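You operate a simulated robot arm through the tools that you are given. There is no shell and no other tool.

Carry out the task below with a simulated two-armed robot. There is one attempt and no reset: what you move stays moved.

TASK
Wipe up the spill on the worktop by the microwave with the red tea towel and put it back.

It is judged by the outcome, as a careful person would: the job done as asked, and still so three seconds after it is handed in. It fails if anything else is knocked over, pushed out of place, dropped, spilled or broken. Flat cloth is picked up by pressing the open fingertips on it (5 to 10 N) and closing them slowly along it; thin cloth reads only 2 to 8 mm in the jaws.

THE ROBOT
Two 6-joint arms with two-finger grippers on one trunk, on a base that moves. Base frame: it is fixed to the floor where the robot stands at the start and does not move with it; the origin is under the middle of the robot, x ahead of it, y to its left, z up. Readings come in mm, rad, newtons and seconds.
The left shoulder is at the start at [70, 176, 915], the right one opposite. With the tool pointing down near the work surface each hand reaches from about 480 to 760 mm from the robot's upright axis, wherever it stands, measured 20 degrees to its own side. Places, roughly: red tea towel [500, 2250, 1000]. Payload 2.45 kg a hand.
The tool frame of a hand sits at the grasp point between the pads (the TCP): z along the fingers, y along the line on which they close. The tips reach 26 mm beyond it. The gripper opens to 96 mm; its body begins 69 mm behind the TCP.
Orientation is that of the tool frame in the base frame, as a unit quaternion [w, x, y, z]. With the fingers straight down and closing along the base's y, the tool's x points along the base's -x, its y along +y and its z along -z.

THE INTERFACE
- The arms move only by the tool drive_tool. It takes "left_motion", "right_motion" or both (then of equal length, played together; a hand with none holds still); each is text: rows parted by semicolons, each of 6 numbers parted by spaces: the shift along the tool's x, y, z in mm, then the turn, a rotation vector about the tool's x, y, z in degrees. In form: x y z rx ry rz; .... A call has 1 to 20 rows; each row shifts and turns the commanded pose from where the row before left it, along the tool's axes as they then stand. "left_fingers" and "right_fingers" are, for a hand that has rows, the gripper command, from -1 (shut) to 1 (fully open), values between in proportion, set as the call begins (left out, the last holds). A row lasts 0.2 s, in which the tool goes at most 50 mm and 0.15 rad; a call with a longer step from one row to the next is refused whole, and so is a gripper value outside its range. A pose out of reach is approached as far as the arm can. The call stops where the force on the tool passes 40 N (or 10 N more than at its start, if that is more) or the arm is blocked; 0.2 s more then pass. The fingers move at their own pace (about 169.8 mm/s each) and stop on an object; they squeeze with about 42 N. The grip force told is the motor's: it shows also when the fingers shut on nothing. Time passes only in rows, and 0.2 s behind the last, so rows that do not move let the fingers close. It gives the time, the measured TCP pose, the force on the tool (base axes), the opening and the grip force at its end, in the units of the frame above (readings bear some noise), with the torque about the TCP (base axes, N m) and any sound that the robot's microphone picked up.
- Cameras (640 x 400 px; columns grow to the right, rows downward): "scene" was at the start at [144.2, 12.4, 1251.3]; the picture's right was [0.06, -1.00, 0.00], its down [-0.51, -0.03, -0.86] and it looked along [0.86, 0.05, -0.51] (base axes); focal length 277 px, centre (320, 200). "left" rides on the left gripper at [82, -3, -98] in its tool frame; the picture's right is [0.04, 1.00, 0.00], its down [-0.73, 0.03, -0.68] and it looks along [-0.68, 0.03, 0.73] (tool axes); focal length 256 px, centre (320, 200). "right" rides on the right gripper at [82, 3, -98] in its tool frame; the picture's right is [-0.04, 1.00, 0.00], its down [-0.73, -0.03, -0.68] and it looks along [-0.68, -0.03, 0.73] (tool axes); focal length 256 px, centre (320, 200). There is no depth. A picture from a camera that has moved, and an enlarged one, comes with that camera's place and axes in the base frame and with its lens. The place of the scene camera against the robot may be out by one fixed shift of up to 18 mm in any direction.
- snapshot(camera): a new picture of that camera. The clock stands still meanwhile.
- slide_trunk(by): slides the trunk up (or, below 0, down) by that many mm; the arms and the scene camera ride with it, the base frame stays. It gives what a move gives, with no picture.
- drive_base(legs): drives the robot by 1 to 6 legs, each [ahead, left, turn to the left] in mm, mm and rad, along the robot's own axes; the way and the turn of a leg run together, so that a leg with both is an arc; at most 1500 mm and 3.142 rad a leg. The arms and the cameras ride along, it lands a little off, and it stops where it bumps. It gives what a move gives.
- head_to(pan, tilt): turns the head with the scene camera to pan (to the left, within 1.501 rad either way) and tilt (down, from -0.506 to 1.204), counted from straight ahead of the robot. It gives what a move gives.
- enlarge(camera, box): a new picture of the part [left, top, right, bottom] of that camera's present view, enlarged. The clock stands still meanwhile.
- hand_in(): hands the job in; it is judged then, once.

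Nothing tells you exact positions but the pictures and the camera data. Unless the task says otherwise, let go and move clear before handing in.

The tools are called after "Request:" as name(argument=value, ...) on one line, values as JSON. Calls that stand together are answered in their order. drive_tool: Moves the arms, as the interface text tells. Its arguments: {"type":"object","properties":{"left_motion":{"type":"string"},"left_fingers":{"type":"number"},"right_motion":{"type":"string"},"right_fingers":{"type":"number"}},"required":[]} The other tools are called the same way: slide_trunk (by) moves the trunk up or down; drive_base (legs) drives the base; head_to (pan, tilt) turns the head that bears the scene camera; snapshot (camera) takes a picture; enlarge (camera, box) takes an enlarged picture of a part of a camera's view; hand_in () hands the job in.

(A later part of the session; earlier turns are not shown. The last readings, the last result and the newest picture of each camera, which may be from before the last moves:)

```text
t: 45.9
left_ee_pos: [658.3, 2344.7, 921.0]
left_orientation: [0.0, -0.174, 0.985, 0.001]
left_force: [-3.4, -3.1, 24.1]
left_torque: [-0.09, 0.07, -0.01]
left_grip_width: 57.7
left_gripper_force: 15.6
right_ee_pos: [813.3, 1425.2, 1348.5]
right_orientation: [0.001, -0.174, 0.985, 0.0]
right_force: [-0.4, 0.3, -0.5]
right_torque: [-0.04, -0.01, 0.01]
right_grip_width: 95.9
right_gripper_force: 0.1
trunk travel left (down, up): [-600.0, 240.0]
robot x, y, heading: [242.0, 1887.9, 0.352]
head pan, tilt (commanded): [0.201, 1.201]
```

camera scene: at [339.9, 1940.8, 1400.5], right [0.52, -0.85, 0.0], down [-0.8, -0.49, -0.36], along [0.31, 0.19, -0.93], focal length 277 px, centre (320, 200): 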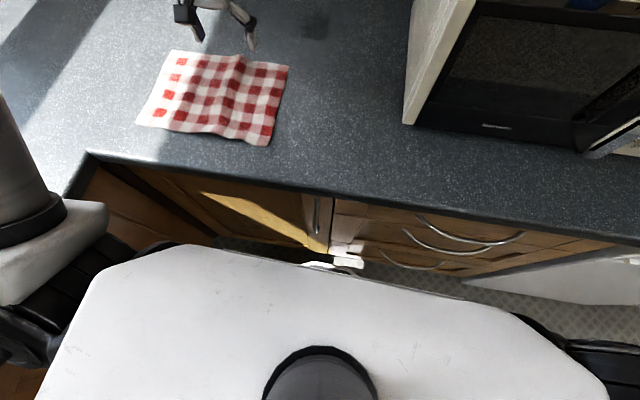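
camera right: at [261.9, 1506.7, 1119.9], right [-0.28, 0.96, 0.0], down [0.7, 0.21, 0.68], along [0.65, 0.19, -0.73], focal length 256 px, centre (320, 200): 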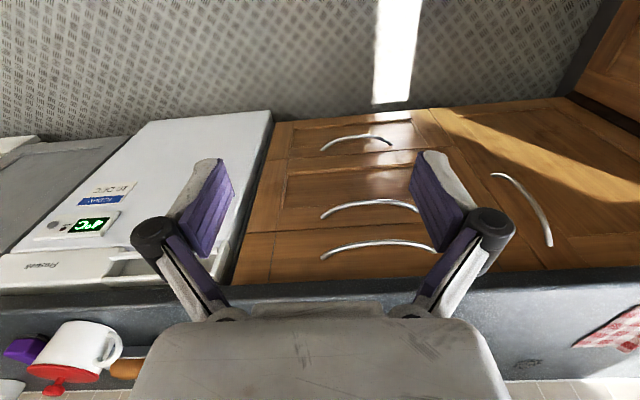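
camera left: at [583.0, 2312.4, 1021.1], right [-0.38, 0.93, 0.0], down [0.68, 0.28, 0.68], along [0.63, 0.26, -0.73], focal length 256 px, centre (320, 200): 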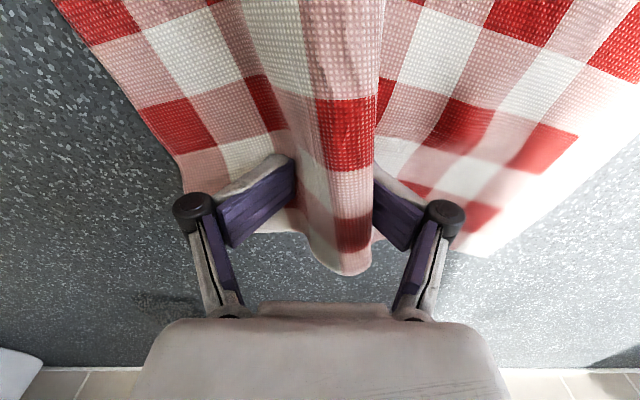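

Force has risen to 24 N, so the tips are digging in a little as they close. I ease up 1.5 mm to let them slide.

Request:
drive_tool(left_motion="0 0 -1.2 0 0 0; 0 0 0 0 0 0")

Request:
snapshot(camera="left")

```text
t: 46.5
left_ee_pos: [657.1, 2344.9, 925.4]
left_orientation: [0.002, -0.174, 0.985, 0.001]
left_force: [-5.0, -4.3, 38.6]
left_torque: [-0.06, 0.14, -0.01]
left_grip_width: 53.1
left_gripper_force: 38.1
right_ee_pos: [812.8, 1425.8, 1349.0]
right_orientation: [0.0, -0.175, 0.985, 0.0]
right_force: [1.1, -0.2, -0.2]
right_torque: [-0.04, 0.04, 0.01]
right_grip_width: 96.1
right_gripper_force: 0.0
trunk travel left (down, up): [-600.0, 240.0]
robot x, y, heading: [238.6, 1889.0, 0.353]
head pan, tilt (commanded): [0.201, 1.201]
```

```text
taken
camera left: at [581.8, 2310.8, 1022.8], right [-0.38, 0.93, 0.0], down [0.68, 0.28, 0.68], along [0.63, 0.26, -0.73], focal length 256 px, centre (320, 200)
```

left: 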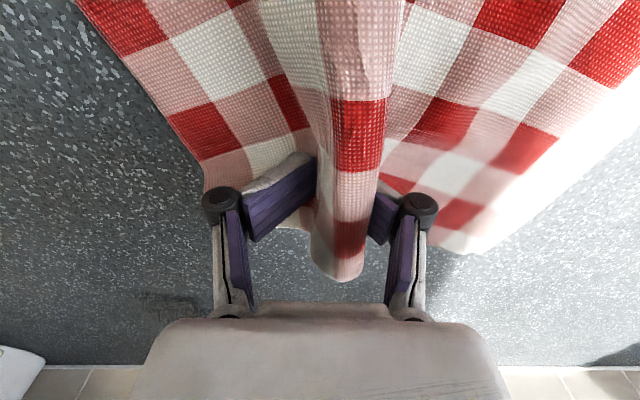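

The fingertips swing lower as they close, pushing me up: force 38 N. I raise 3 mm to bring the press back to under 10 N.

Request:
drive_tool(left_motion="0 0 -2 0 0 0; 0 0 -1 0 0 0; 0 0 0 0 0 0")

```text
t: 47.3
left_ee_pos: [657.6, 2345.2, 924.8]
left_orientation: [0.002, -0.174, 0.985, 0.0]
left_force: [-2.7, -1.0, 21.9]
left_torque: [0.01, -0.03, 0.0]
left_grip_width: 52.7
left_gripper_force: 11.5
right_ee_pos: [813.6, 1427.1, 1348.2]
right_orientation: [0.0, -0.173, 0.985, 0.0]
right_force: [-0.4, 0.5, -0.3]
right_torque: [-0.04, 0.0, -0.02]
right_grip_width: 96.3
right_gripper_force: 0.0
trunk travel left (down, up): [-600.0, 240.0]
robot x, y, heading: [238.9, 1888.6, 0.349]
head pan, tilt (commanded): [0.201, 1.201]
```

Request:
drive_tool(left_motion="0 0 -2.5 0 0 0; 0 0 0 0 0 0")

Request:
drive_tool(left_motion="0 0 -0.5 0 0 0; 0 0 0 0 0 0", left_fingers=-0.1)

```text
t: 47.9
left_ee_pos: [657.2, 2345.5, 928.5]
left_orientation: [0.002, -0.174, 0.985, 0.0]
left_force: [-0.8, -0.3, 10.9]
left_torque: [0.01, -0.02, 0.0]
left_grip_width: 49.0
left_gripper_force: 9.0
right_ee_pos: [813.3, 1428.1, 1347.7]
right_orientation: [0.0, -0.173, 0.985, 0.0]
right_force: [0.8, -0.5, 0.9]
right_torque: [0.01, -0.01, 0.04]
right_grip_width: 96.2
right_gripper_force: 0.0
trunk travel left (down, up): [-600.0, 240.0]
robot x, y, heading: [241.8, 1888.7, 0.352]
head pan, tilt (commanded): [0.201, 1.201]
```

```text
t: 48.5
left_ee_pos: [656.2, 2342.9, 930.5]
left_orientation: [0.002, -0.174, 0.985, 0.0]
left_force: [-3.4, -2.4, 25.3]
left_torque: [-0.08, 0.12, -0.04]
left_grip_width: 43.5
left_gripper_force: 15.2
right_ee_pos: [810.6, 1426.7, 1348.2]
right_orientation: [0.001, -0.174, 0.985, 0.0]
right_force: [-0.2, -0.6, -0.5]
right_torque: [0.02, 0.0, 0.04]
right_grip_width: 95.9
right_gripper_force: 0.1
trunk travel left (down, up): [-600.0, 240.0]
robot x, y, heading: [236.6, 1889.4, 0.347]
head pan, tilt (commanded): [0.201, 1.201]
```

Request:
drive_tool(left_motion="0 0 -2 0 0 0; 0 0 -1 0 0 0; 0 0 0 0 0 0")

Request:
snapshot(camera="left")

```text
t: 49.3
left_ee_pos: [657.3, 2345.1, 930.7]
left_orientation: [0.0, -0.173, 0.985, 0.0]
left_force: [1.2, 0.1, 8.9]
left_torque: [0.04, 0.01, 0.03]
left_grip_width: 47.5
left_gripper_force: 5.6
right_ee_pos: [813.0, 1427.0, 1348.5]
right_orientation: [0.001, -0.173, 0.985, 0.0]
right_force: [-0.4, 0.1, -0.6]
right_torque: [0.03, -0.01, -0.01]
right_grip_width: 95.9
right_gripper_force: 0.0
trunk travel left (down, up): [-600.0, 240.0]
robot x, y, heading: [237.5, 1889.9, 0.35]
head pan, tilt (commanded): [0.201, 1.201]
```

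```text
taken
camera left: at [581.8, 2312.0, 1029.8], right [-0.38, 0.93, 0.0], down [0.68, 0.28, 0.68], along [0.63, 0.26, -0.73], focal length 256 px, centre (320, 200)
```

left: 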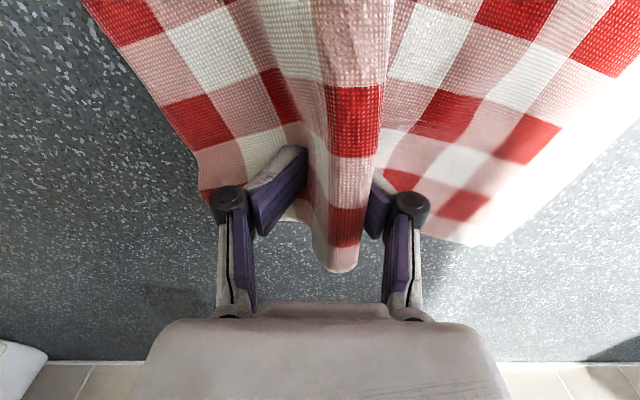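

The fold keeps growing between the pads. I continue to close, with a slight rise to keep the press gentle.

Request:
drive_tool(left_motion="0 0 -1 0 0 0; 0 0 -1 0 0 0; 0 0 0 0 0 0", left_fingers=-0.3)

Request:
drive_tool(left_motion="0 0 -1 0 0 0; 0 0 -1 0 0 0; 0 0 0 0 0 0", left_fingers=-0.5)

```text
t: 50.1
left_ee_pos: [658.9, 2344.5, 933.6]
left_orientation: [0.002, -0.174, 0.985, 0.002]
left_force: [-0.1, 0.0, 13.6]
left_torque: [0.01, 0.0, 0.0]
left_grip_width: 35.5
left_gripper_force: 5.7
right_ee_pos: [812.4, 1425.5, 1348.3]
right_orientation: [0.001, -0.174, 0.985, -0.001]
right_force: [0.1, 0.1, 1.2]
right_torque: [0.04, -0.02, -0.01]
right_grip_width: 96.0
right_gripper_force: 0.0
trunk travel left (down, up): [-600.0, 240.0]
robot x, y, heading: [239.6, 1883.5, 0.347]
head pan, tilt (commanded): [0.201, 1.201]
```

```text
t: 50.9
left_ee_pos: [656.9, 2345.0, 935.9]
left_orientation: [0.0, -0.173, 0.985, 0.001]
left_force: [-0.1, -0.2, 15.5]
left_torque: [-0.01, -0.02, -0.02]
left_grip_width: 25.1
left_gripper_force: 0.2
right_ee_pos: [810.8, 1425.6, 1348.4]
right_orientation: [0.001, -0.174, 0.985, 0.0]
right_force: [-1.0, 1.2, -0.6]
right_torque: [0.0, 0.01, 0.04]
right_grip_width: 95.9
right_gripper_force: 0.0
trunk travel left (down, up): [-600.0, 240.0]
robot x, y, heading: [241.4, 1884.7, 0.348]
head pan, tilt (commanded): [0.201, 1.201]
```

Request:
drive_tool(left_motion="0 0 -1 0 0 0; 0 0 -0.5 0 0 0; 0 0 0 0 0 0", left_fingers=-0.7)

Request:
drive_tool(left_motion="0 0 -0.5 0 0 0; 0 0 0 0 0 0; 0 0 0 0 0 0", left_fingers=-1)

Request:
snapshot(camera="left")

```text
t: 51.7
left_ee_pos: [656.4, 2343.8, 937.5]
left_orientation: [0.002, -0.174, 0.985, 0.001]
left_force: [1.0, -0.9, 18.7]
left_torque: [-0.04, -0.02, -0.03]
left_grip_width: 13.9
left_gripper_force: 0.1
right_ee_pos: [811.9, 1426.4, 1348.6]
right_orientation: [0.001, -0.174, 0.985, 0.0]
right_force: [0.3, 0.3, -0.5]
right_torque: [-0.02, -0.01, 0.02]
right_grip_width: 96.0
right_gripper_force: 0.1
trunk travel left (down, up): [-600.0, 240.0]
robot x, y, heading: [237.9, 1886.7, 0.348]
head pan, tilt (commanded): [0.201, 1.201]
```

```text
t: 52.5
left_ee_pos: [655.9, 2343.9, 937.9]
left_orientation: [0.002, -0.174, 0.985, 0.002]
left_force: [1.8, -1.3, 17.1]
left_torque: [-0.13, 0.15, 0.03]
left_grip_width: 5.9
left_gripper_force: 37.3
right_ee_pos: [811.6, 1426.3, 1348.1]
right_orientation: [0.001, -0.174, 0.985, 0.001]
right_force: [0.4, 0.1, -1.0]
right_torque: [0.0, 0.0, -0.03]
right_grip_width: 95.8
right_gripper_force: 0.0
trunk travel left (down, up): [-600.0, 240.0]
robot x, y, heading: [239.4, 1889.0, 0.343]
head pan, tilt (commanded): [0.201, 1.201]
```

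```text
taken
camera left: at [581.0, 2311.0, 1036.3], right [-0.38, 0.93, 0.0], down [0.68, 0.28, 0.68], along [0.63, 0.26, -0.73], focal length 256 px, centre (320, 200)
```

left: 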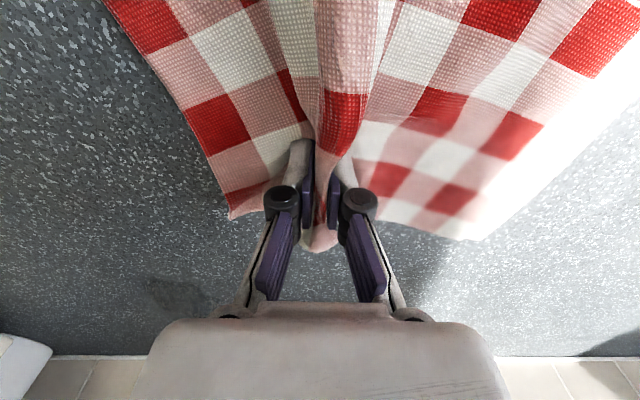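

The cloth is pinched: 5.9 mm in the jaws with 37 N grip. Now I ease up to a light press and drag the towel, trailing flat, diagonally to the near side of the spill.

Request:
drive_tool(left_motion="0 0 -2 0 0 0; 0 0 -0.5 0 0 0; -20 -15 0 0 0 0; -25 -19 0 0 0 0; 0 0 0 0 0 0")

Request:
snapshot(camera="scene")

```text
t: 53.7
left_ee_pos: [711.1, 2328.7, 939.6]
left_orientation: [0.001, -0.174, 0.985, -0.001]
left_force: [-0.2, 0.3, 0.6]
left_torque: [0.01, -0.05, 0.0]
left_grip_width: 5.9
left_gripper_force: 33.3
right_ee_pos: [812.1, 1428.6, 1348.4]
right_orientation: [0.0, -0.174, 0.985, -0.001]
right_force: [-0.5, 0.4, 0.6]
right_torque: [-0.02, -0.06, 0.0]
right_grip_width: 96.2
right_gripper_force: 0.1
trunk travel left (down, up): [-600.0, 240.0]
robot x, y, heading: [237.1, 1889.6, 0.348]
head pan, tilt (commanded): [0.201, 1.201]
```

```text
taken
camera scene: at [337.3, 1941.9, 1400.6], right [0.52, -0.85, 0.0], down [-0.79, -0.49, -0.36], along [0.31, 0.19, -0.93], focal length 277 px, centre (320, 200)
```

scene: 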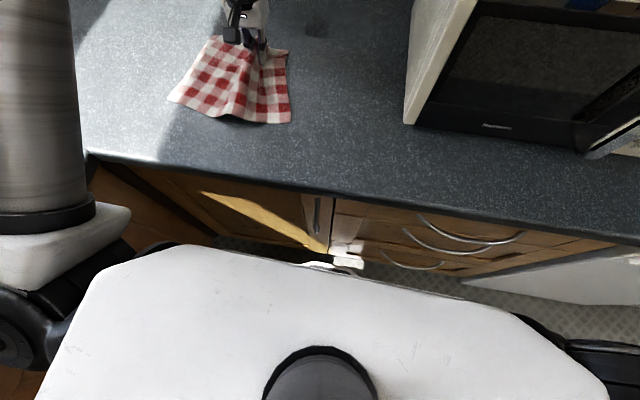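

The towel trails flat behind the fingers. I go on to the near-left side of the spill and tilt the fingers 12° forward there, which gains reach for the far edge.

Request:
drive_tool(left_motion="-30 -23 0 0 0 0; -30 -23 0 0 0 0; -29 -22 0 0 0 0; 0 0 0 0 -6 0; 0 0 0 0 -6 0; 0 0 0 0 0 0")

Request:
snapshot(camera="left")

Request:
snapshot(camera="scene")

```text
t: 55.1
left_ee_pos: [819.6, 2295.9, 939.6]
left_orientation: [0.104, -0.173, 0.979, 0.019]
left_force: [-1.2, -0.6, 3.8]
left_torque: [0.0, 0.02, 0.03]
left_grip_width: 5.0
left_gripper_force: 32.1
right_ee_pos: [813.5, 1428.1, 1348.0]
right_orientation: [0.0, -0.174, 0.985, -0.001]
right_force: [-1.1, 0.0, 0.1]
right_torque: [-0.02, 0.01, 0.01]
right_grip_width: 96.0
right_gripper_force: 0.1
trunk travel left (down, up): [-600.0, 240.0]
robot x, y, heading: [239.3, 1889.2, 0.347]
head pan, tilt (commanded): [0.201, 1.201]
```

```text
taken
camera left: at [726.0, 2255.8, 1019.1], right [-0.38, 0.93, -0.01], down [0.53, 0.22, 0.82], along [0.76, 0.31, -0.57], focal length 256 px, centre (320, 200)
```

left: 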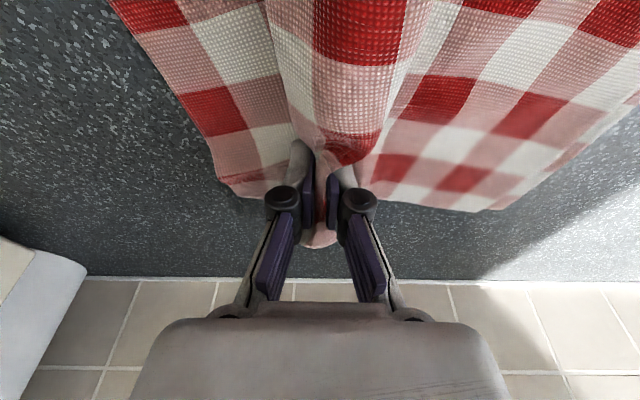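

```text
taken
camera scene: at [338.2, 1940.9, 1400.6], right [0.52, -0.85, 0.0], down [-0.79, -0.49, -0.36], along [0.31, 0.19, -0.93], focal length 277 px, centre (320, 200)
```

scene: 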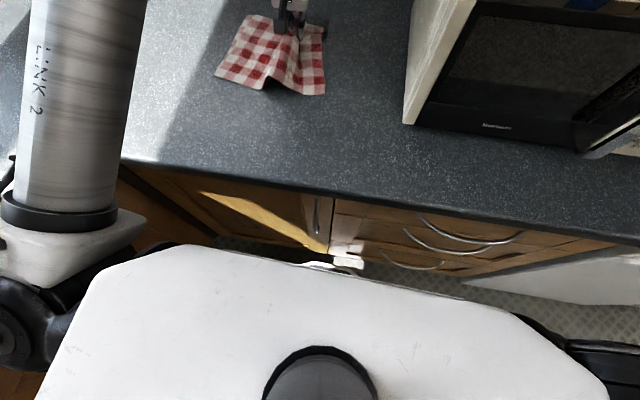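

Contact at about 4 N on the near-left side of the spill. I press a little more and make the first stroke ahead across it.

Request:
drive_tool(left_motion="0.2 0 0.8 0 0 0; -27.7 0 5.9 0 0 0; -27.7 0 5.9 0 0 0; -27.7 0 5.9 0 0 0; 0 0 0 0 0 0")

```text
t: 56.3
left_ee_pos: [901.4, 2324.0, 939.4]
left_orientation: [0.104, -0.173, 0.979, 0.019]
left_force: [1.0, 0.1, 5.2]
left_torque: [-0.09, 0.04, -0.02]
left_grip_width: 5.2
left_gripper_force: 32.5
right_ee_pos: [812.6, 1427.3, 1349.0]
right_orientation: [0.001, -0.174, 0.985, 0.0]
right_force: [-0.3, 0.3, 0.2]
right_torque: [-0.03, 0.03, 0.01]
right_grip_width: 96.0
right_gripper_force: 0.1
trunk travel left (down, up): [-600.0, 240.0]
robot x, y, heading: [239.8, 1888.3, 0.348]
head pan, tilt (commanded): [0.201, 1.201]
```

Good: reach and 5 N press are fine. I continue the back-and-forth strokes, stepping right across the whole spill.

Request:
drive_tool(left_motion="0.1 -17 0.3 0 0 0; 27.7 0 -5.9 0 0 0; 27.7 0 -5.9 0 0 0; 27.7 0 -5.9 0 0 0; 0 -17 0 0 0 0; -27.7 0 5.9 0 0 0; -27.7 0 5.9 0 0 0; -27.7 0 5.9 0 0 0; 0 -17 0 0 0 0; 27.7 0 -5.9 0 0 0; 27.7 0 -5.9 0 0 0; 27.7 0 -5.9 0 0 0; 0 -17 0 0 0 0; -27.7 0 5.9 0 0 0; -27.7 0 5.9 0 0 0; -27.7 0 5.9 0 0 0; 0 0 0 0 0 0")

Request:
snapshot(camera="left")

Request:
head_to(pan=0.2, tilt=0.8)

Request:
snapshot(camera="scene")

```text
t: 59.9
left_ee_pos: [921.6, 2261.9, 938.9]
left_orientation: [0.103, -0.173, 0.979, 0.018]
left_force: [-0.1, -0.4, 6.0]
left_torque: [-0.03, 0.07, 0.02]
left_grip_width: 4.8
left_gripper_force: 34.1
right_ee_pos: [814.3, 1427.6, 1349.4]
right_orientation: [0.0, -0.173, 0.985, 0.001]
right_force: [-0.2, 0.6, -0.8]
right_torque: [0.0, 0.0, -0.01]
right_grip_width: 95.9
right_gripper_force: 0.1
trunk travel left (down, up): [-600.0, 240.0]
robot x, y, heading: [239.7, 1888.0, 0.349]
head pan, tilt (commanded): [0.201, 1.201]
```

```text
taken
camera left: at [827.8, 2222.0, 1018.5], right [-0.38, 0.93, -0.01], down [0.53, 0.22, 0.82], along [0.76, 0.31, -0.58], focal length 256 px, centre (320, 200)
```

left: 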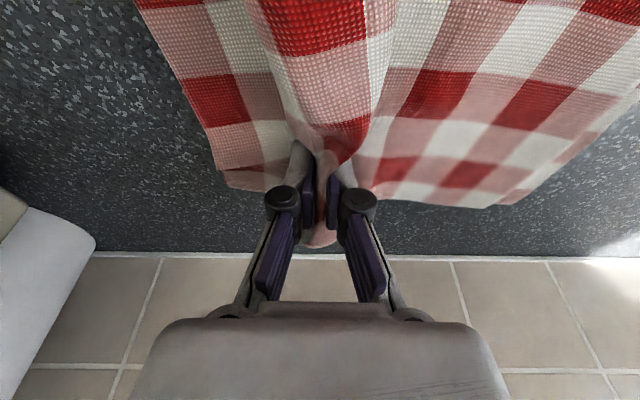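

```text
t: 60.7
left_ee_pos: [920.6, 2261.9, 939.6]
left_orientation: [0.104, -0.173, 0.979, 0.018]
left_force: [-0.1, -1.4, 4.1]
left_torque: [-0.07, 0.02, 0.04]
left_grip_width: 4.9
left_gripper_force: 33.6
right_ee_pos: [813.3, 1428.0, 1347.5]
right_orientation: [0.0, -0.174, 0.985, 0.0]
right_force: [0.9, -0.5, 0.1]
right_torque: [0.01, -0.02, -0.01]
right_grip_width: 95.8
right_gripper_force: 0.0
trunk travel left (down, up): [-600.0, 240.0]
robot x, y, heading: [239.6, 1889.3, 0.348]
head pan, tilt (commanded): [0.201, 0.799]
```

```text
taken
camera scene: at [358.9, 1953.8, 1428.3], right [0.52, -0.85, 0.0], down [-0.61, -0.37, -0.7], along [0.59, 0.36, -0.72], focal length 277 px, centre (320, 200)
```

scene: 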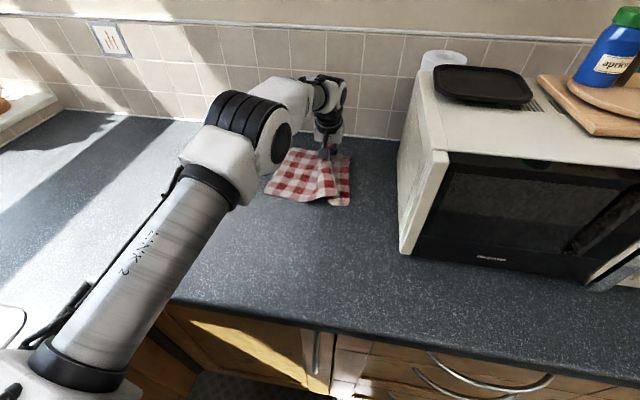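

Now at the spill's far-right side with a steady ~5 N press. I make a second pass with crosswise strokes, working back toward me, to be thorough.

Request:
drive_tool(left_motion="-4 -6 1.5 0 0 0; 0 30 0 0 0 0; 0 30 0 0 0 0; 0 30 0 0 0 0; 16.6 0 -3.5 0 0 0; 0 -30 0 0 0 0; 0 -30 0 0 0 0; 0 -30 0 0 0 0; 16.6 0 -3.5 0 0 0; 0 30 0 0 0 0; 0 30 0 0 0 0; 0 30 0 0 0 0; 16.6 0 -3.5 0 0 0; 0 -30 0 0 0 0; 0 -30 0 0 0 0; 0 -30 0 0 0 0; 0 0 0 0 0 0")

Request:
snapshot(camera="scene")

```text
t: 64.3
left_ee_pos: [877.9, 2240.4, 937.7]
left_orientation: [0.106, -0.172, 0.979, 0.018]
left_force: [-0.4, 0.6, 17.5]
left_torque: [0.01, 0.11, 0.02]
left_grip_width: 4.9
left_gripper_force: 33.1
right_ee_pos: [810.5, 1427.8, 1348.8]
right_orientation: [0.001, -0.174, 0.985, -0.001]
right_force: [0.1, -0.3, -0.1]
right_torque: [-0.01, -0.02, -0.03]
right_grip_width: 95.9
right_gripper_force: 0.1
trunk travel left (down, up): [-600.0, 240.0]
robot x, y, heading: [241.7, 1890.7, 0.347]
head pan, tilt (commanded): [0.201, 0.799]
```

```text
taken
camera scene: at [356.7, 1953.7, 1428.7], right [0.52, -0.85, 0.0], down [-0.61, -0.37, -0.7], along [0.6, 0.36, -0.72], focal length 277 px, centre (320, 200)
```

scene: 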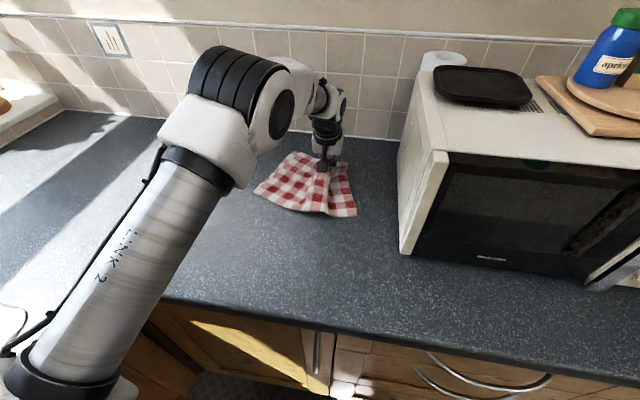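

Press has risen to 17 N; I ease up slightly and finish the crosswise strokes over the near part, then pull ahead again to straighten the trailing cloth.

Request:
drive_tool(left_motion="-0.3 0 -1.3 0 0 0; 16.6 0 -3.5 0 0 0; 0 30 0 0 0 0; 0 30 0 0 0 0; 0 30 0 0 0 0; 16.6 0 -3.5 0 0 0; 0 -30 0 0 0 0; 0 -30 0 0 0 0; 0 -20 0 0 0 0; -28 6 6 0 0 0; -28 6 6 0 0 0; -28 6 6 0 0 0; 0 0 0 0 0 0")

Request:
snapshot(camera="scene")

Request:
snapshot(camera="left")

```text
t: 67.1
left_ee_pos: [919.9, 2282.4, 940.7]
left_orientation: [0.102, -0.173, 0.98, 0.018]
left_force: [-0.4, -0.2, -0.3]
left_torque: [0.03, 0.03, 0.02]
left_grip_width: 4.8
left_gripper_force: 33.8
right_ee_pos: [813.8, 1427.5, 1348.3]
right_orientation: [0.001, -0.174, 0.985, 0.0]
right_force: [0.0, 0.5, 0.3]
right_torque: [0.01, -0.02, -0.01]
right_grip_width: 96.0
right_gripper_force: 0.1
trunk travel left (down, up): [-600.0, 240.0]
robot x, y, heading: [239.9, 1886.1, 0.345]
head pan, tilt (commanded): [0.201, 0.799]
```

```text
taken
camera scene: at [358.9, 1953.7, 1428.3], right [0.52, -0.85, 0.0], down [-0.61, -0.37, -0.7], along [0.59, 0.36, -0.72], focal length 277 px, centre (320, 200)
```

scene: 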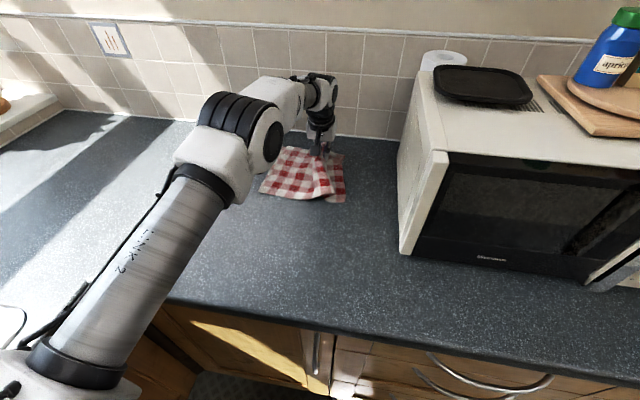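

```text
taken
camera left: at [825.8, 2243.2, 1020.1], right [-0.38, 0.93, -0.01], down [0.53, 0.22, 0.82], along [0.76, 0.31, -0.58], focal length 256 px, centre (320, 200)
```

left: 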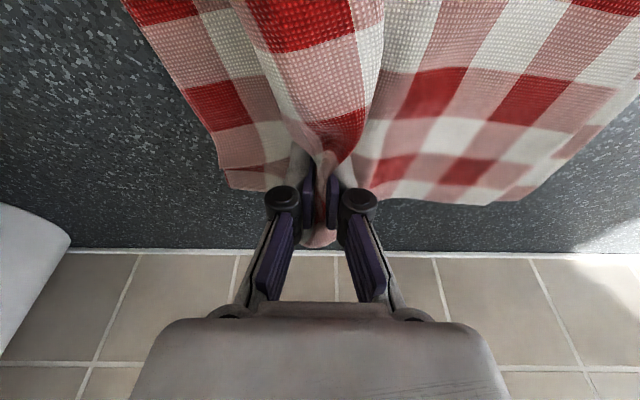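

The cloth lies flat behind the fingers and the wipe is done. I release slowly here, so the towel can next be pulled back from its near edge (keeping it flat).

Request:
drive_tool(left_motion="0 0 0 0 0 0; 0 0 0 0 0 0", left_fingers=-0.5)

Request:
drive_tool(left_motion="0 0 0 0 0 0; 0 0 0 0 0 0; 0 0 0 0 0 0", left_fingers=0.2)

Request:
snapshot(camera="left")

```text
t: 67.7
left_ee_pos: [920.1, 2283.3, 939.4]
left_orientation: [0.105, -0.172, 0.979, 0.019]
left_force: [-0.5, -0.2, -0.2]
left_torque: [-0.03, 0.01, 0.03]
left_grip_width: 23.8
left_gripper_force: 0.1
right_ee_pos: [813.1, 1429.8, 1347.7]
right_orientation: [0.0, -0.173, 0.985, 0.0]
right_force: [0.4, -0.2, 0.5]
right_torque: [0.0, 0.01, 0.02]
right_grip_width: 95.7
right_gripper_force: 0.1
trunk travel left (down, up): [-600.0, 240.0]
robot x, y, heading: [238.8, 1885.8, 0.347]
head pan, tilt (commanded): [0.201, 0.799]
```

```text
t: 68.5
left_ee_pos: [918.7, 2283.7, 940.7]
left_orientation: [0.104, -0.173, 0.979, 0.018]
left_force: [0.4, 0.5, -0.3]
left_torque: [-0.01, 0.0, -0.03]
left_grip_width: 57.5
left_gripper_force: 0.0
right_ee_pos: [813.0, 1429.4, 1347.6]
right_orientation: [0.001, -0.175, 0.985, 0.001]
right_force: [-0.3, -0.3, 0.8]
right_torque: [0.0, 0.01, 0.01]
right_grip_width: 95.9
right_gripper_force: 0.1
trunk travel left (down, up): [-600.0, 240.0]
robot x, y, heading: [240.5, 1888.4, 0.353]
head pan, tilt (commanded): [0.201, 0.799]
```

```text
taken
camera left: at [826.3, 2243.6, 1019.8], right [-0.38, 0.93, -0.01], down [0.53, 0.22, 0.82], along [0.76, 0.3, -0.58], focal length 256 px, centre (320, 200)
```

left: 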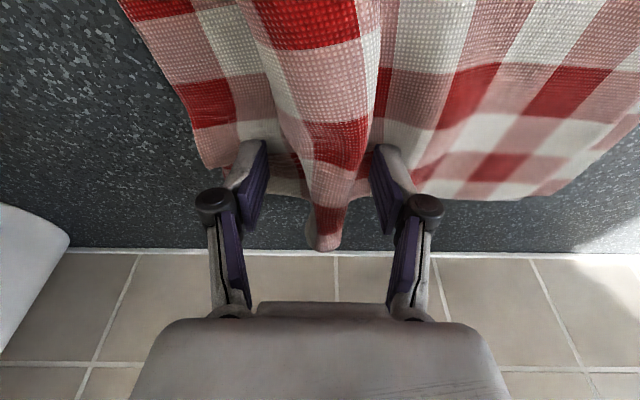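

Request:
drive_tool(left_motion="0 0 0 0 0 0; 0 0 0 0 0 0; 0 0 0 0 0 0", left_fingers=1)

Request:
drive_tool(left_motion="0 0 -15 0 0 0; 0 0 -30 0 0 0; 0 0 -40 0 0 0; 0 0 0 0 6 0; 0 0 0 0 6 0; 20 0 -40 0 0 0; 40 0 -40 0 0 0; 40 0 -20 0 0 0; 40 0 0 0 0 0; 0 0 0 0 0 0")

Request:
snapshot(camera="left")

Request:
snapshot(camera="scene")

```text
t: 69.3
left_ee_pos: [918.0, 2282.7, 940.2]
left_orientation: [0.104, -0.172, 0.979, 0.018]
left_force: [0.4, -0.4, -0.8]
left_torque: [0.03, 0.03, -0.04]
left_grip_width: 96.2
left_gripper_force: 0.1
right_ee_pos: [813.8, 1428.8, 1348.9]
right_orientation: [0.0, -0.174, 0.985, 0.0]
right_force: [-0.9, 0.2, -0.8]
right_torque: [-0.02, 0.04, -0.02]
right_grip_width: 95.8
right_gripper_force: 0.1
trunk travel left (down, up): [-600.0, 240.0]
robot x, y, heading: [239.0, 1886.7, 0.353]
head pan, tilt (commanded): [0.201, 0.799]
```

```text
refused: row 7 steps farther than a row can; nothing moved
```

```text
taken
camera left: at [826.3, 2243.6, 1019.8], right [-0.38, 0.93, -0.01], down [0.53, 0.22, 0.82], along [0.76, 0.3, -0.58], focal length 256 px, centre (320, 200)
```

left: 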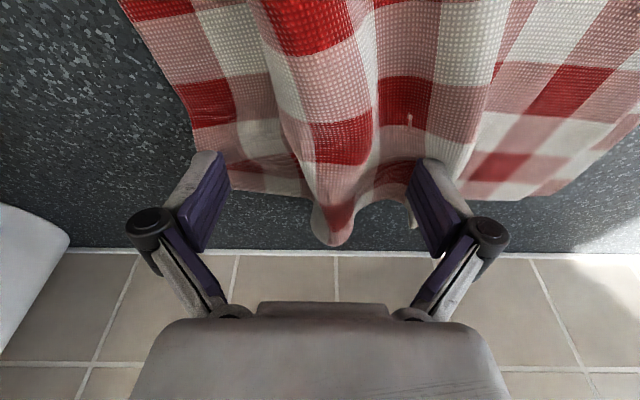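

```text
taken
camera scene: at [359.7, 1954.4, 1428.3], right [0.52, -0.85, 0.0], down [-0.61, -0.37, -0.7], along [0.59, 0.36, -0.72], focal length 277 px, centre (320, 200)
```

scene: 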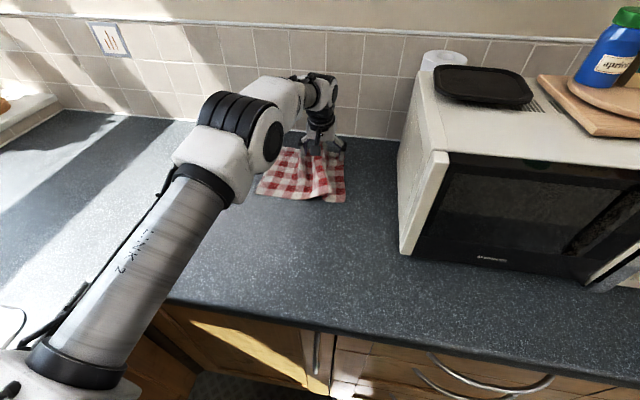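

The fingers are open; the lift call was refused for one over-long row. I repeat it with shorter rows.

Request:
drive_tool(left_motion="0 0 -15 0 0 0; 0 0 -30 0 0 0; 0 0 -40 0 0 0; 0 0 0 0 6 0; 0 0 0 0 6 0; 20 0 -35 0 0 0; 30 0 -35 0 0 0; 40 0 -20 0 0 0; 40 0 0 0 0 0; 40 0 0 0 0 0; 0 0 0 0 0 0")

Request:
snapshot(camera="left")

Request:
snapshot(camera="scene")

```text
t: 71.7
left_ee_pos: [731.6, 2218.3, 1111.2]
left_orientation: [0.0, -0.174, 0.985, 0.0]
left_force: [-0.5, 0.5, -0.4]
left_torque: [0.0, 0.02, -0.01]
left_grip_width: 96.2
left_gripper_force: 0.1
left hand out of reach, approached as far as the arm can: row 5
right_ee_pos: [814.5, 1428.7, 1348.5]
right_orientation: [-0.001, -0.174, 0.985, -0.001]
right_force: [-0.5, 0.1, 0.2]
right_torque: [-0.02, 0.03, 0.01]
right_grip_width: 95.8
right_gripper_force: 0.1
trunk travel left (down, up): [-600.0, 240.0]
robot x, y, heading: [234.6, 1886.6, 0.353]
head pan, tilt (commanded): [0.201, 0.799]
```

```text
taken
camera left: at [656.3, 2185.9, 1209.2], right [-0.38, 0.93, 0.0], down [0.68, 0.28, 0.68], along [0.63, 0.26, -0.73], focal length 256 px, centre (320, 200)
```

left: 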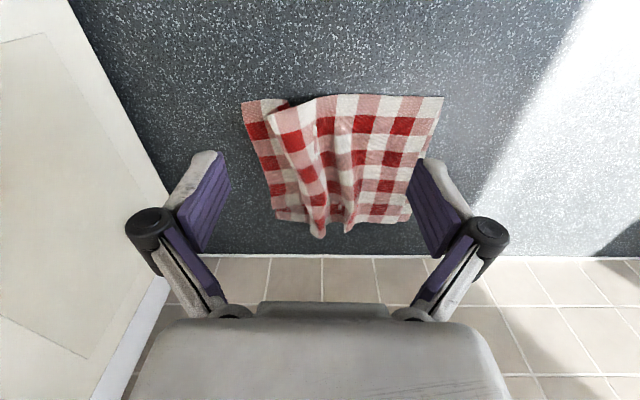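

```text
taken
camera scene: at [360.4, 1955.0, 1428.2], right [0.52, -0.85, 0.0], down [-0.61, -0.38, -0.7], along [0.59, 0.36, -0.72], focal length 277 px, centre (320, 200)
```

scene: 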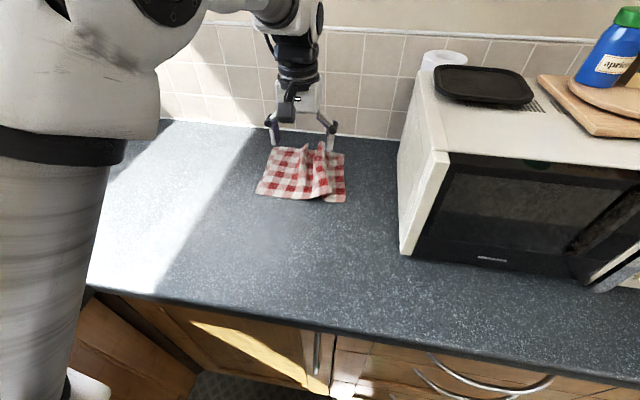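

The towel now lies over the spill spot, nearly square, centre about 225 mm further back and 143 mm right of its old place. I'll pull it back by its near edge; first I test in the air whether my hand reaches the end point of that pull.

Request:
drive_tool(left_motion="40 25 15 0 0 0; 40 25 15 0 0 0; 40 30 15 0 0 0; 41 40 15 0 0 0; 0 40 20 0 0 0; 0 30 30 0 0 0; 0 0 30 0 0 0; 0 0 0 0 0 0")

Request:
snapshot(camera="scene")

```text
refused: row 3 steps farther than a row can; nothing moved
```

```text
taken
camera scene: at [360.4, 1955.0, 1428.2], right [0.52, -0.85, 0.0], down [-0.61, -0.38, -0.7], along [0.59, 0.36, -0.72], focal length 277 px, centre (320, 200)
```

scene: 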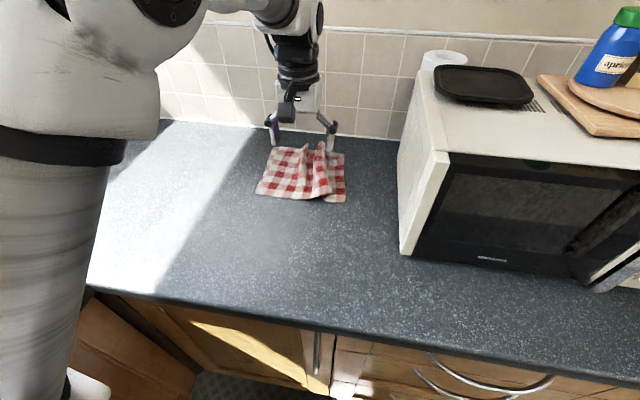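

Request:
drive_tool(left_motion="30 25 15 0 0 0; 30 25 15 0 0 0; 30 25 15 0 0 0; 30 25 15 0 0 0; 30 25 15 0 0 0; 11 40 20 0 0 0; 0 25 35 0 0 0; 0 0 0 0 0 0")

```text
t: 73.5
left_ee_pos: [514.0, 2342.9, 979.1]
left_orientation: [0.0, -0.174, 0.985, 0.001]
left_force: [-1.0, -1.2, 0.0]
left_torque: [0.05, -0.02, -0.02]
left_grip_width: 96.2
left_gripper_force: 0.2
right_ee_pos: [813.9, 1426.0, 1347.5]
right_orientation: [0.0, -0.173, 0.985, 0.001]
right_force: [0.2, -0.2, -0.8]
right_torque: [0.05, 0.0, -0.01]
right_grip_width: 95.8
right_gripper_force: 0.0
trunk travel left (down, up): [-600.0, 240.0]
robot x, y, heading: [239.1, 1887.4, 0.344]
head pan, tilt (commanded): [0.201, 0.799]
```

That end point is reachable without moving the base. Let me look at the towel from here before pressing on its near edge.

Request:
snapshot(camera="scene")

Request:
snapshot(camera="left")

```text
taken
camera scene: at [359.5, 1952.2, 1428.4], right [0.52, -0.85, 0.0], down [-0.61, -0.37, -0.7], along [0.59, 0.37, -0.72], focal length 277 px, centre (320, 200)
```

scene: 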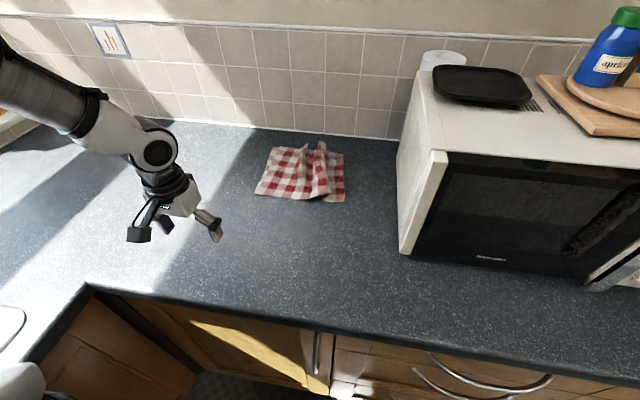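

```text
taken
camera left: at [438.1, 2309.7, 1077.8], right [-0.38, 0.93, 0.0], down [0.68, 0.28, 0.68], along [0.63, 0.26, -0.73], focal length 256 px, centre (320, 200)
```

left: 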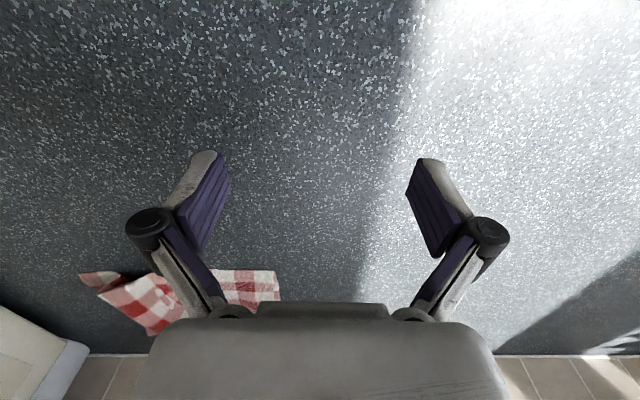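

Request:
enlarge(camera="scene", box=[240, 120, 368, 220])

```text
4.00 times, centred on (304, 170) of scene
camera zoom: at [359.5, 1952.2, 1428.4], right [0.52, -0.85, 0.0], down [-0.61, -0.37, -0.7], along [0.59, 0.37, -0.72], focal length 1108 px, centre (384, 320)
```

zoom: 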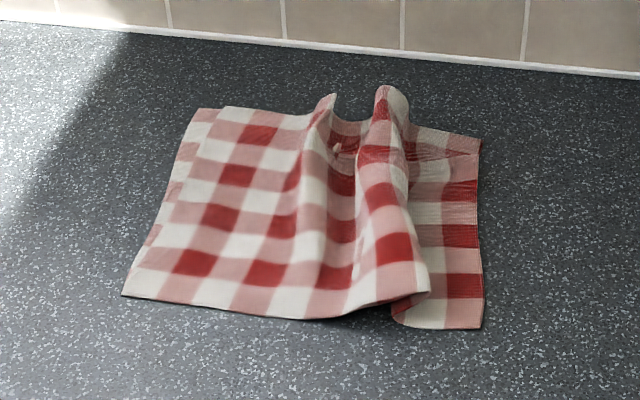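

The towel has two soft ridges toward its far edge, but its left part is flat. I go above that flat part near the near edge, about [778, 2291], to press there with open fingertips and draw the towel back.

Request:
drive_tool(left_motion="-38 -23 -2 0 0 0; -38 -23 -2 0 0 0; -38 -23 -2 0 0 0; -38 -23 -2 0 0 0; -38 -23 -2 0 0 0; -40 -24 -2 0 0 0; 0 0 0 0 0 0")

Request:
snapshot(camera="left")

```text
t: 75.1
left_ee_pos: [776.7, 2291.9, 992.5]
left_orientation: [0.001, -0.174, 0.985, 0.0]
left_force: [-1.1, -0.2, 1.4]
left_torque: [0.0, -0.02, 0.02]
left_grip_width: 96.2
left_gripper_force: 0.0
right_ee_pos: [814.0, 1427.6, 1347.1]
right_orientation: [0.0, -0.173, 0.985, -0.001]
right_force: [0.1, 0.1, -0.5]
right_torque: [0.0, -0.04, 0.02]
right_grip_width: 95.9
right_gripper_force: 0.1
trunk travel left (down, up): [-600.0, 240.0]
robot x, y, heading: [237.2, 1885.7, 0.35]
head pan, tilt (commanded): [0.201, 0.799]
```

```text
taken
camera left: at [700.9, 2257.4, 1090.9], right [-0.38, 0.93, 0.0], down [0.68, 0.28, 0.68], along [0.63, 0.26, -0.73], focal length 256 px, centre (320, 200)
```

left: 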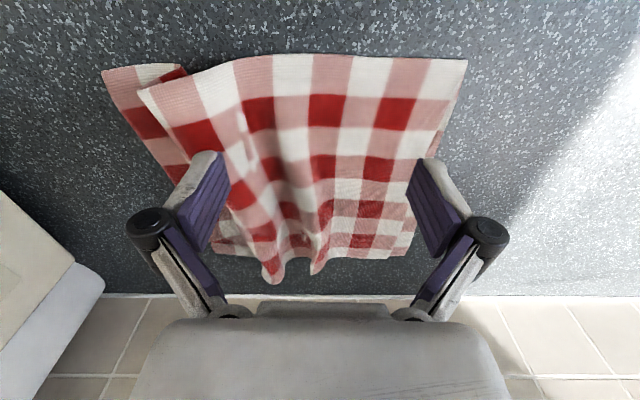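

The TCP sits 39 mm inside the near edge on flat cloth. I shift 12 mm left and lower until light contact.

Request:
drive_tool(left_motion="8 12 0 0 0 0; 0 0 30 0 0 0; 0 0 28 0 0 0; 0 0 4 0 0 0; 0 0 0 0 0 0")

Request:
drive_tool(left_motion="0 0 2 0 0 0; 0 0 2 0 0 0; 0 0 0 0 0 0")

```text
t: 76.3
left_ee_pos: [766.3, 2296.9, 929.4]
left_orientation: [0.001, -0.174, 0.985, 0.001]
left_force: [0.3, 0.2, 0.5]
left_torque: [0.02, -0.01, 0.01]
left_grip_width: 96.1
left_gripper_force: 0.1
right_ee_pos: [813.9, 1427.8, 1346.8]
right_orientation: [0.0, -0.174, 0.985, 0.0]
right_force: [1.1, -0.5, -1.6]
right_torque: [0.0, -0.02, 0.0]
right_grip_width: 96.2
right_gripper_force: 0.1
trunk travel left (down, up): [-600.0, 240.0]
robot x, y, heading: [241.9, 1889.1, 0.35]
head pan, tilt (commanded): [0.201, 0.799]
```

```text
t: 77.1
left_ee_pos: [766.1, 2298.0, 926.9]
left_orientation: [0.0, -0.173, 0.985, 0.0]
left_force: [-0.5, -0.3, -0.9]
left_torque: [0.0, 0.0, -0.01]
left_grip_width: 96.2
left_gripper_force: 0.0
right_ee_pos: [813.4, 1427.6, 1348.6]
right_orientation: [0.0, -0.174, 0.985, 0.0]
right_force: [0.5, -0.5, -0.7]
right_torque: [-0.03, -0.02, -0.01]
right_grip_width: 95.7
right_gripper_force: 0.0
trunk travel left (down, up): [-600.0, 240.0]
robot x, y, heading: [239.1, 1887.9, 0.351]
head pan, tilt (commanded): [0.201, 0.799]
```

Request:
drive_tool(left_motion="0 0 1.5 0 0 0; 0 0 1.5 0 0 0; 0 0 0 0 0 0")

```text
t: 77.9
left_ee_pos: [767.3, 2298.4, 922.8]
left_orientation: [0.0, -0.174, 0.985, 0.0]
left_force: [-0.6, 1.4, 3.4]
left_torque: [0.11, 0.05, 0.02]
left_grip_width: 96.1
left_gripper_force: 0.0
right_ee_pos: [813.2, 1427.8, 1348.5]
right_orientation: [0.0, -0.174, 0.985, 0.0]
right_force: [0.4, -0.4, -0.1]
right_torque: [0.0, 0.03, -0.01]
right_grip_width: 96.1
right_gripper_force: 0.0
trunk travel left (down, up): [-600.0, 240.0]
robot x, y, heading: [240.4, 1887.4, 0.351]
head pan, tilt (commanded): [0.201, 0.799]
```

Contact at 3.4 N. I press to about 8 N and try a short 25 mm pull back-left to see whether the cloth follows.

Request:
drive_tool(left_motion="0 0 1 0 0 0; 0 0 0 0 0 0; 8 6 0 0 0 0; 12 9 0 0 0 0; 0 0 0 0 0 0")

Request:
snapshot(camera="left")

```text
t: 79.1
left_ee_pos: [742.6, 2305.2, 923.1]
left_orientation: [0.001, -0.174, 0.985, 0.0]
left_force: [0.4, -0.1, 7.2]
left_torque: [-0.08, -0.02, 0.02]
left_grip_width: 96.4
left_gripper_force: 0.1
right_ee_pos: [813.6, 1426.7, 1348.3]
right_orientation: [0.0, -0.173, 0.985, 0.0]
right_force: [0.4, 0.2, 0.0]
right_torque: [-0.03, 0.01, 0.0]
right_grip_width: 95.8
right_gripper_force: 0.0
trunk travel left (down, up): [-600.0, 240.0]
robot x, y, heading: [239.8, 1886.4, 0.352]
head pan, tilt (commanded): [0.201, 0.799]
```

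```text
taken
camera left: at [666.6, 2272.4, 1021.3], right [-0.38, 0.93, 0.0], down [0.68, 0.28, 0.68], along [0.63, 0.26, -0.73], focal length 256 px, centre (320, 200)
```

left: 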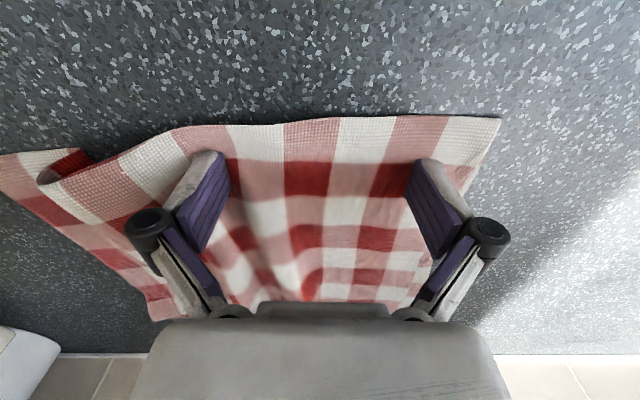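

The cloth follows: the near edge stays 31 mm in front of the fingers. I keep pulling with the same press.

Request:
drive_tool(left_motion="20 15 0 0 0 0; 20 15 0 0 0 0; 20 15 0 0 0 0; 20 15 0 0 0 0; 0 0 0 0 0 0")

Request:
snapshot(camera="left")

Request:
snapshot(camera="scene")

```text
t: 80.3
left_ee_pos: [644.0, 2335.6, 924.2]
left_orientation: [0.001, -0.174, 0.985, 0.0]
left_force: [0.3, 0.7, 0.4]
left_torque: [-0.02, 0.02, 0.0]
left_grip_width: 96.0
left_gripper_force: 0.1
right_ee_pos: [815.5, 1428.1, 1347.1]
right_orientation: [0.0, -0.174, 0.985, 0.0]
right_force: [-0.4, -0.7, -0.4]
right_torque: [0.04, 0.01, 0.0]
right_grip_width: 96.3
right_gripper_force: 0.1
trunk travel left (down, up): [-600.0, 240.0]
robot x, y, heading: [237.0, 1888.5, 0.352]
head pan, tilt (commanded): [0.201, 0.799]
```

```text
taken
camera left: at [568.8, 2302.6, 1023.1], right [-0.38, 0.93, 0.0], down [0.68, 0.28, 0.68], along [0.63, 0.26, -0.73], focal length 256 px, centre (320, 200)
```

left: 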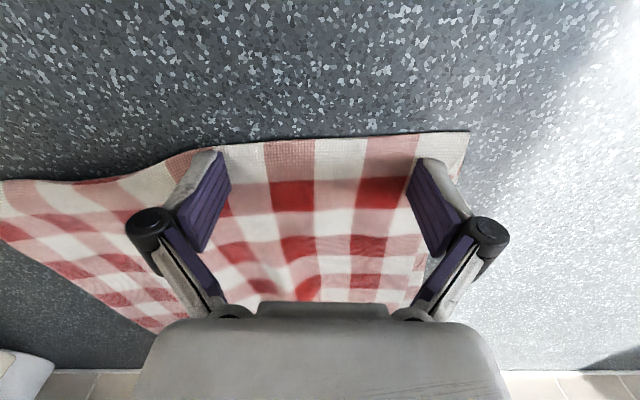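

```text
taken
camera scene: at [360.4, 1953.9, 1428.2], right [0.52, -0.85, 0.0], down [-0.61, -0.37, -0.7], along [0.59, 0.36, -0.72], focal length 277 px, centre (320, 200)
```

scene: 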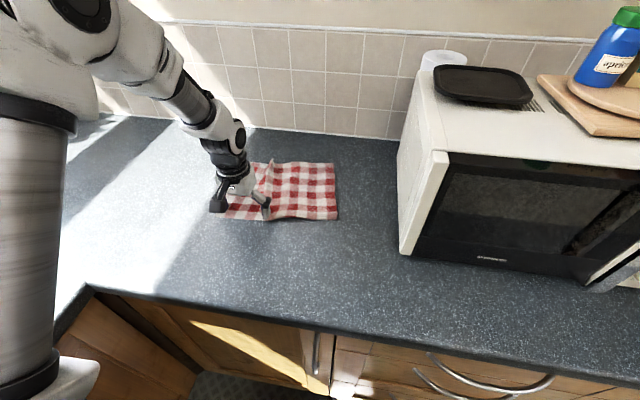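

The cloth moved well and even flattened out, but the press faded to ~0 N and the fingers slipped about 10 mm. I lift a little and look at the towel before the next pull.

Request:
drive_tool(left_motion="0 0 -20 0 0 0; 0 0 -40 0 0 0; 35 0 -40 0 0 0; 40 0 -20 0 0 0; 40 0 0 0 0 0; 0 0 0 0 0 0")

Request:
snapshot(camera="left")

Request:
snapshot(camera="scene")

```text
refused: row 3 steps farther than a row can; nothing moved
```

```text
taken
camera left: at [568.8, 2302.6, 1023.1], right [-0.38, 0.93, 0.0], down [0.68, 0.28, 0.68], along [0.63, 0.26, -0.73], focal length 256 px, centre (320, 200)
```

left: 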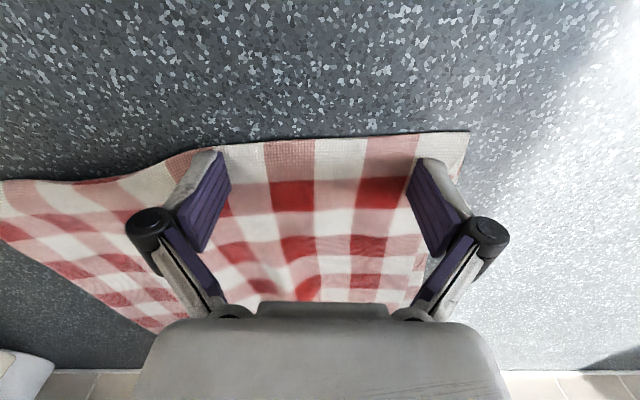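

```text
taken
camera scene: at [360.4, 1953.9, 1428.2], right [0.52, -0.85, 0.0], down [-0.61, -0.37, -0.7], along [0.59, 0.36, -0.72], focal length 277 px, centre (320, 200)
```

scene: 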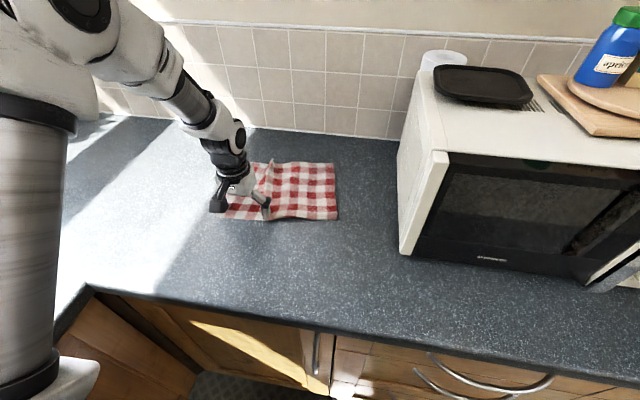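

Request:
drive_tool(left_motion="0 0 -20 0 0 0; 0 0 -40 0 0 0; 25 0 -40 0 0 0; 35 0 -30 0 0 0; 40 0 0 0 0 0; 40 0 0 0 0 0; 0 0 0 0 0 0")

Request:
snapshot(camera="left")

Request:
snapshot(camera="scene")

```text
t: 81.9
left_ee_pos: [514.0, 2282.7, 1052.0]
left_orientation: [0.0, -0.174, 0.985, 0.0]
left_force: [-0.1, -0.3, -0.2]
left_torque: [-0.01, 0.02, 0.0]
left_grip_width: 96.0
left_gripper_force: 0.0
right_ee_pos: [816.4, 1428.0, 1347.2]
right_orientation: [-0.001, -0.174, 0.985, 0.0]
right_force: [1.0, -0.5, 0.5]
right_torque: [0.02, 0.02, 0.0]
right_grip_width: 96.1
right_gripper_force: 0.1
trunk travel left (down, up): [-600.0, 240.0]
robot x, y, heading: [241.4, 1888.2, 0.349]
head pan, tilt (commanded): [0.201, 0.799]
```

```text
taken
camera left: at [438.6, 2250.4, 1151.1], right [-0.38, 0.93, 0.0], down [0.68, 0.28, 0.68], along [0.63, 0.26, -0.73], focal length 256 px, centre (320, 200)
```

left: 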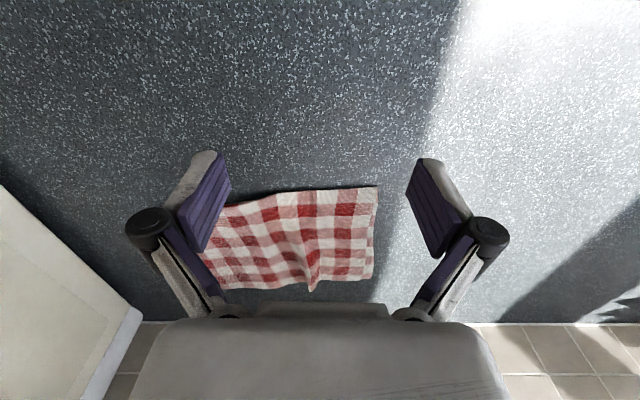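

```text
taken
camera scene: at [360.7, 1954.5, 1428.2], right [0.52, -0.85, 0.0], down [-0.61, -0.37, -0.7], along [0.59, 0.36, -0.72], focal length 277 px, centre (320, 200)
```

scene: 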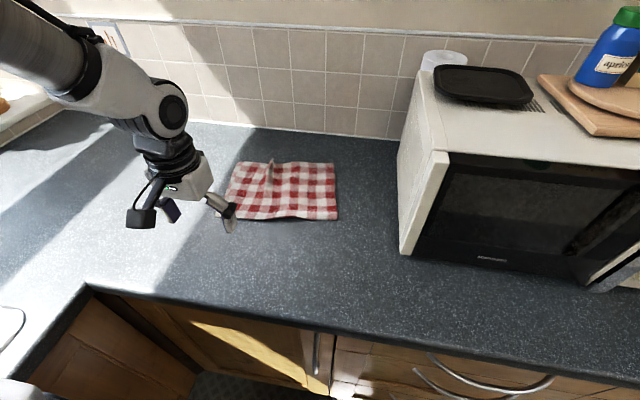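

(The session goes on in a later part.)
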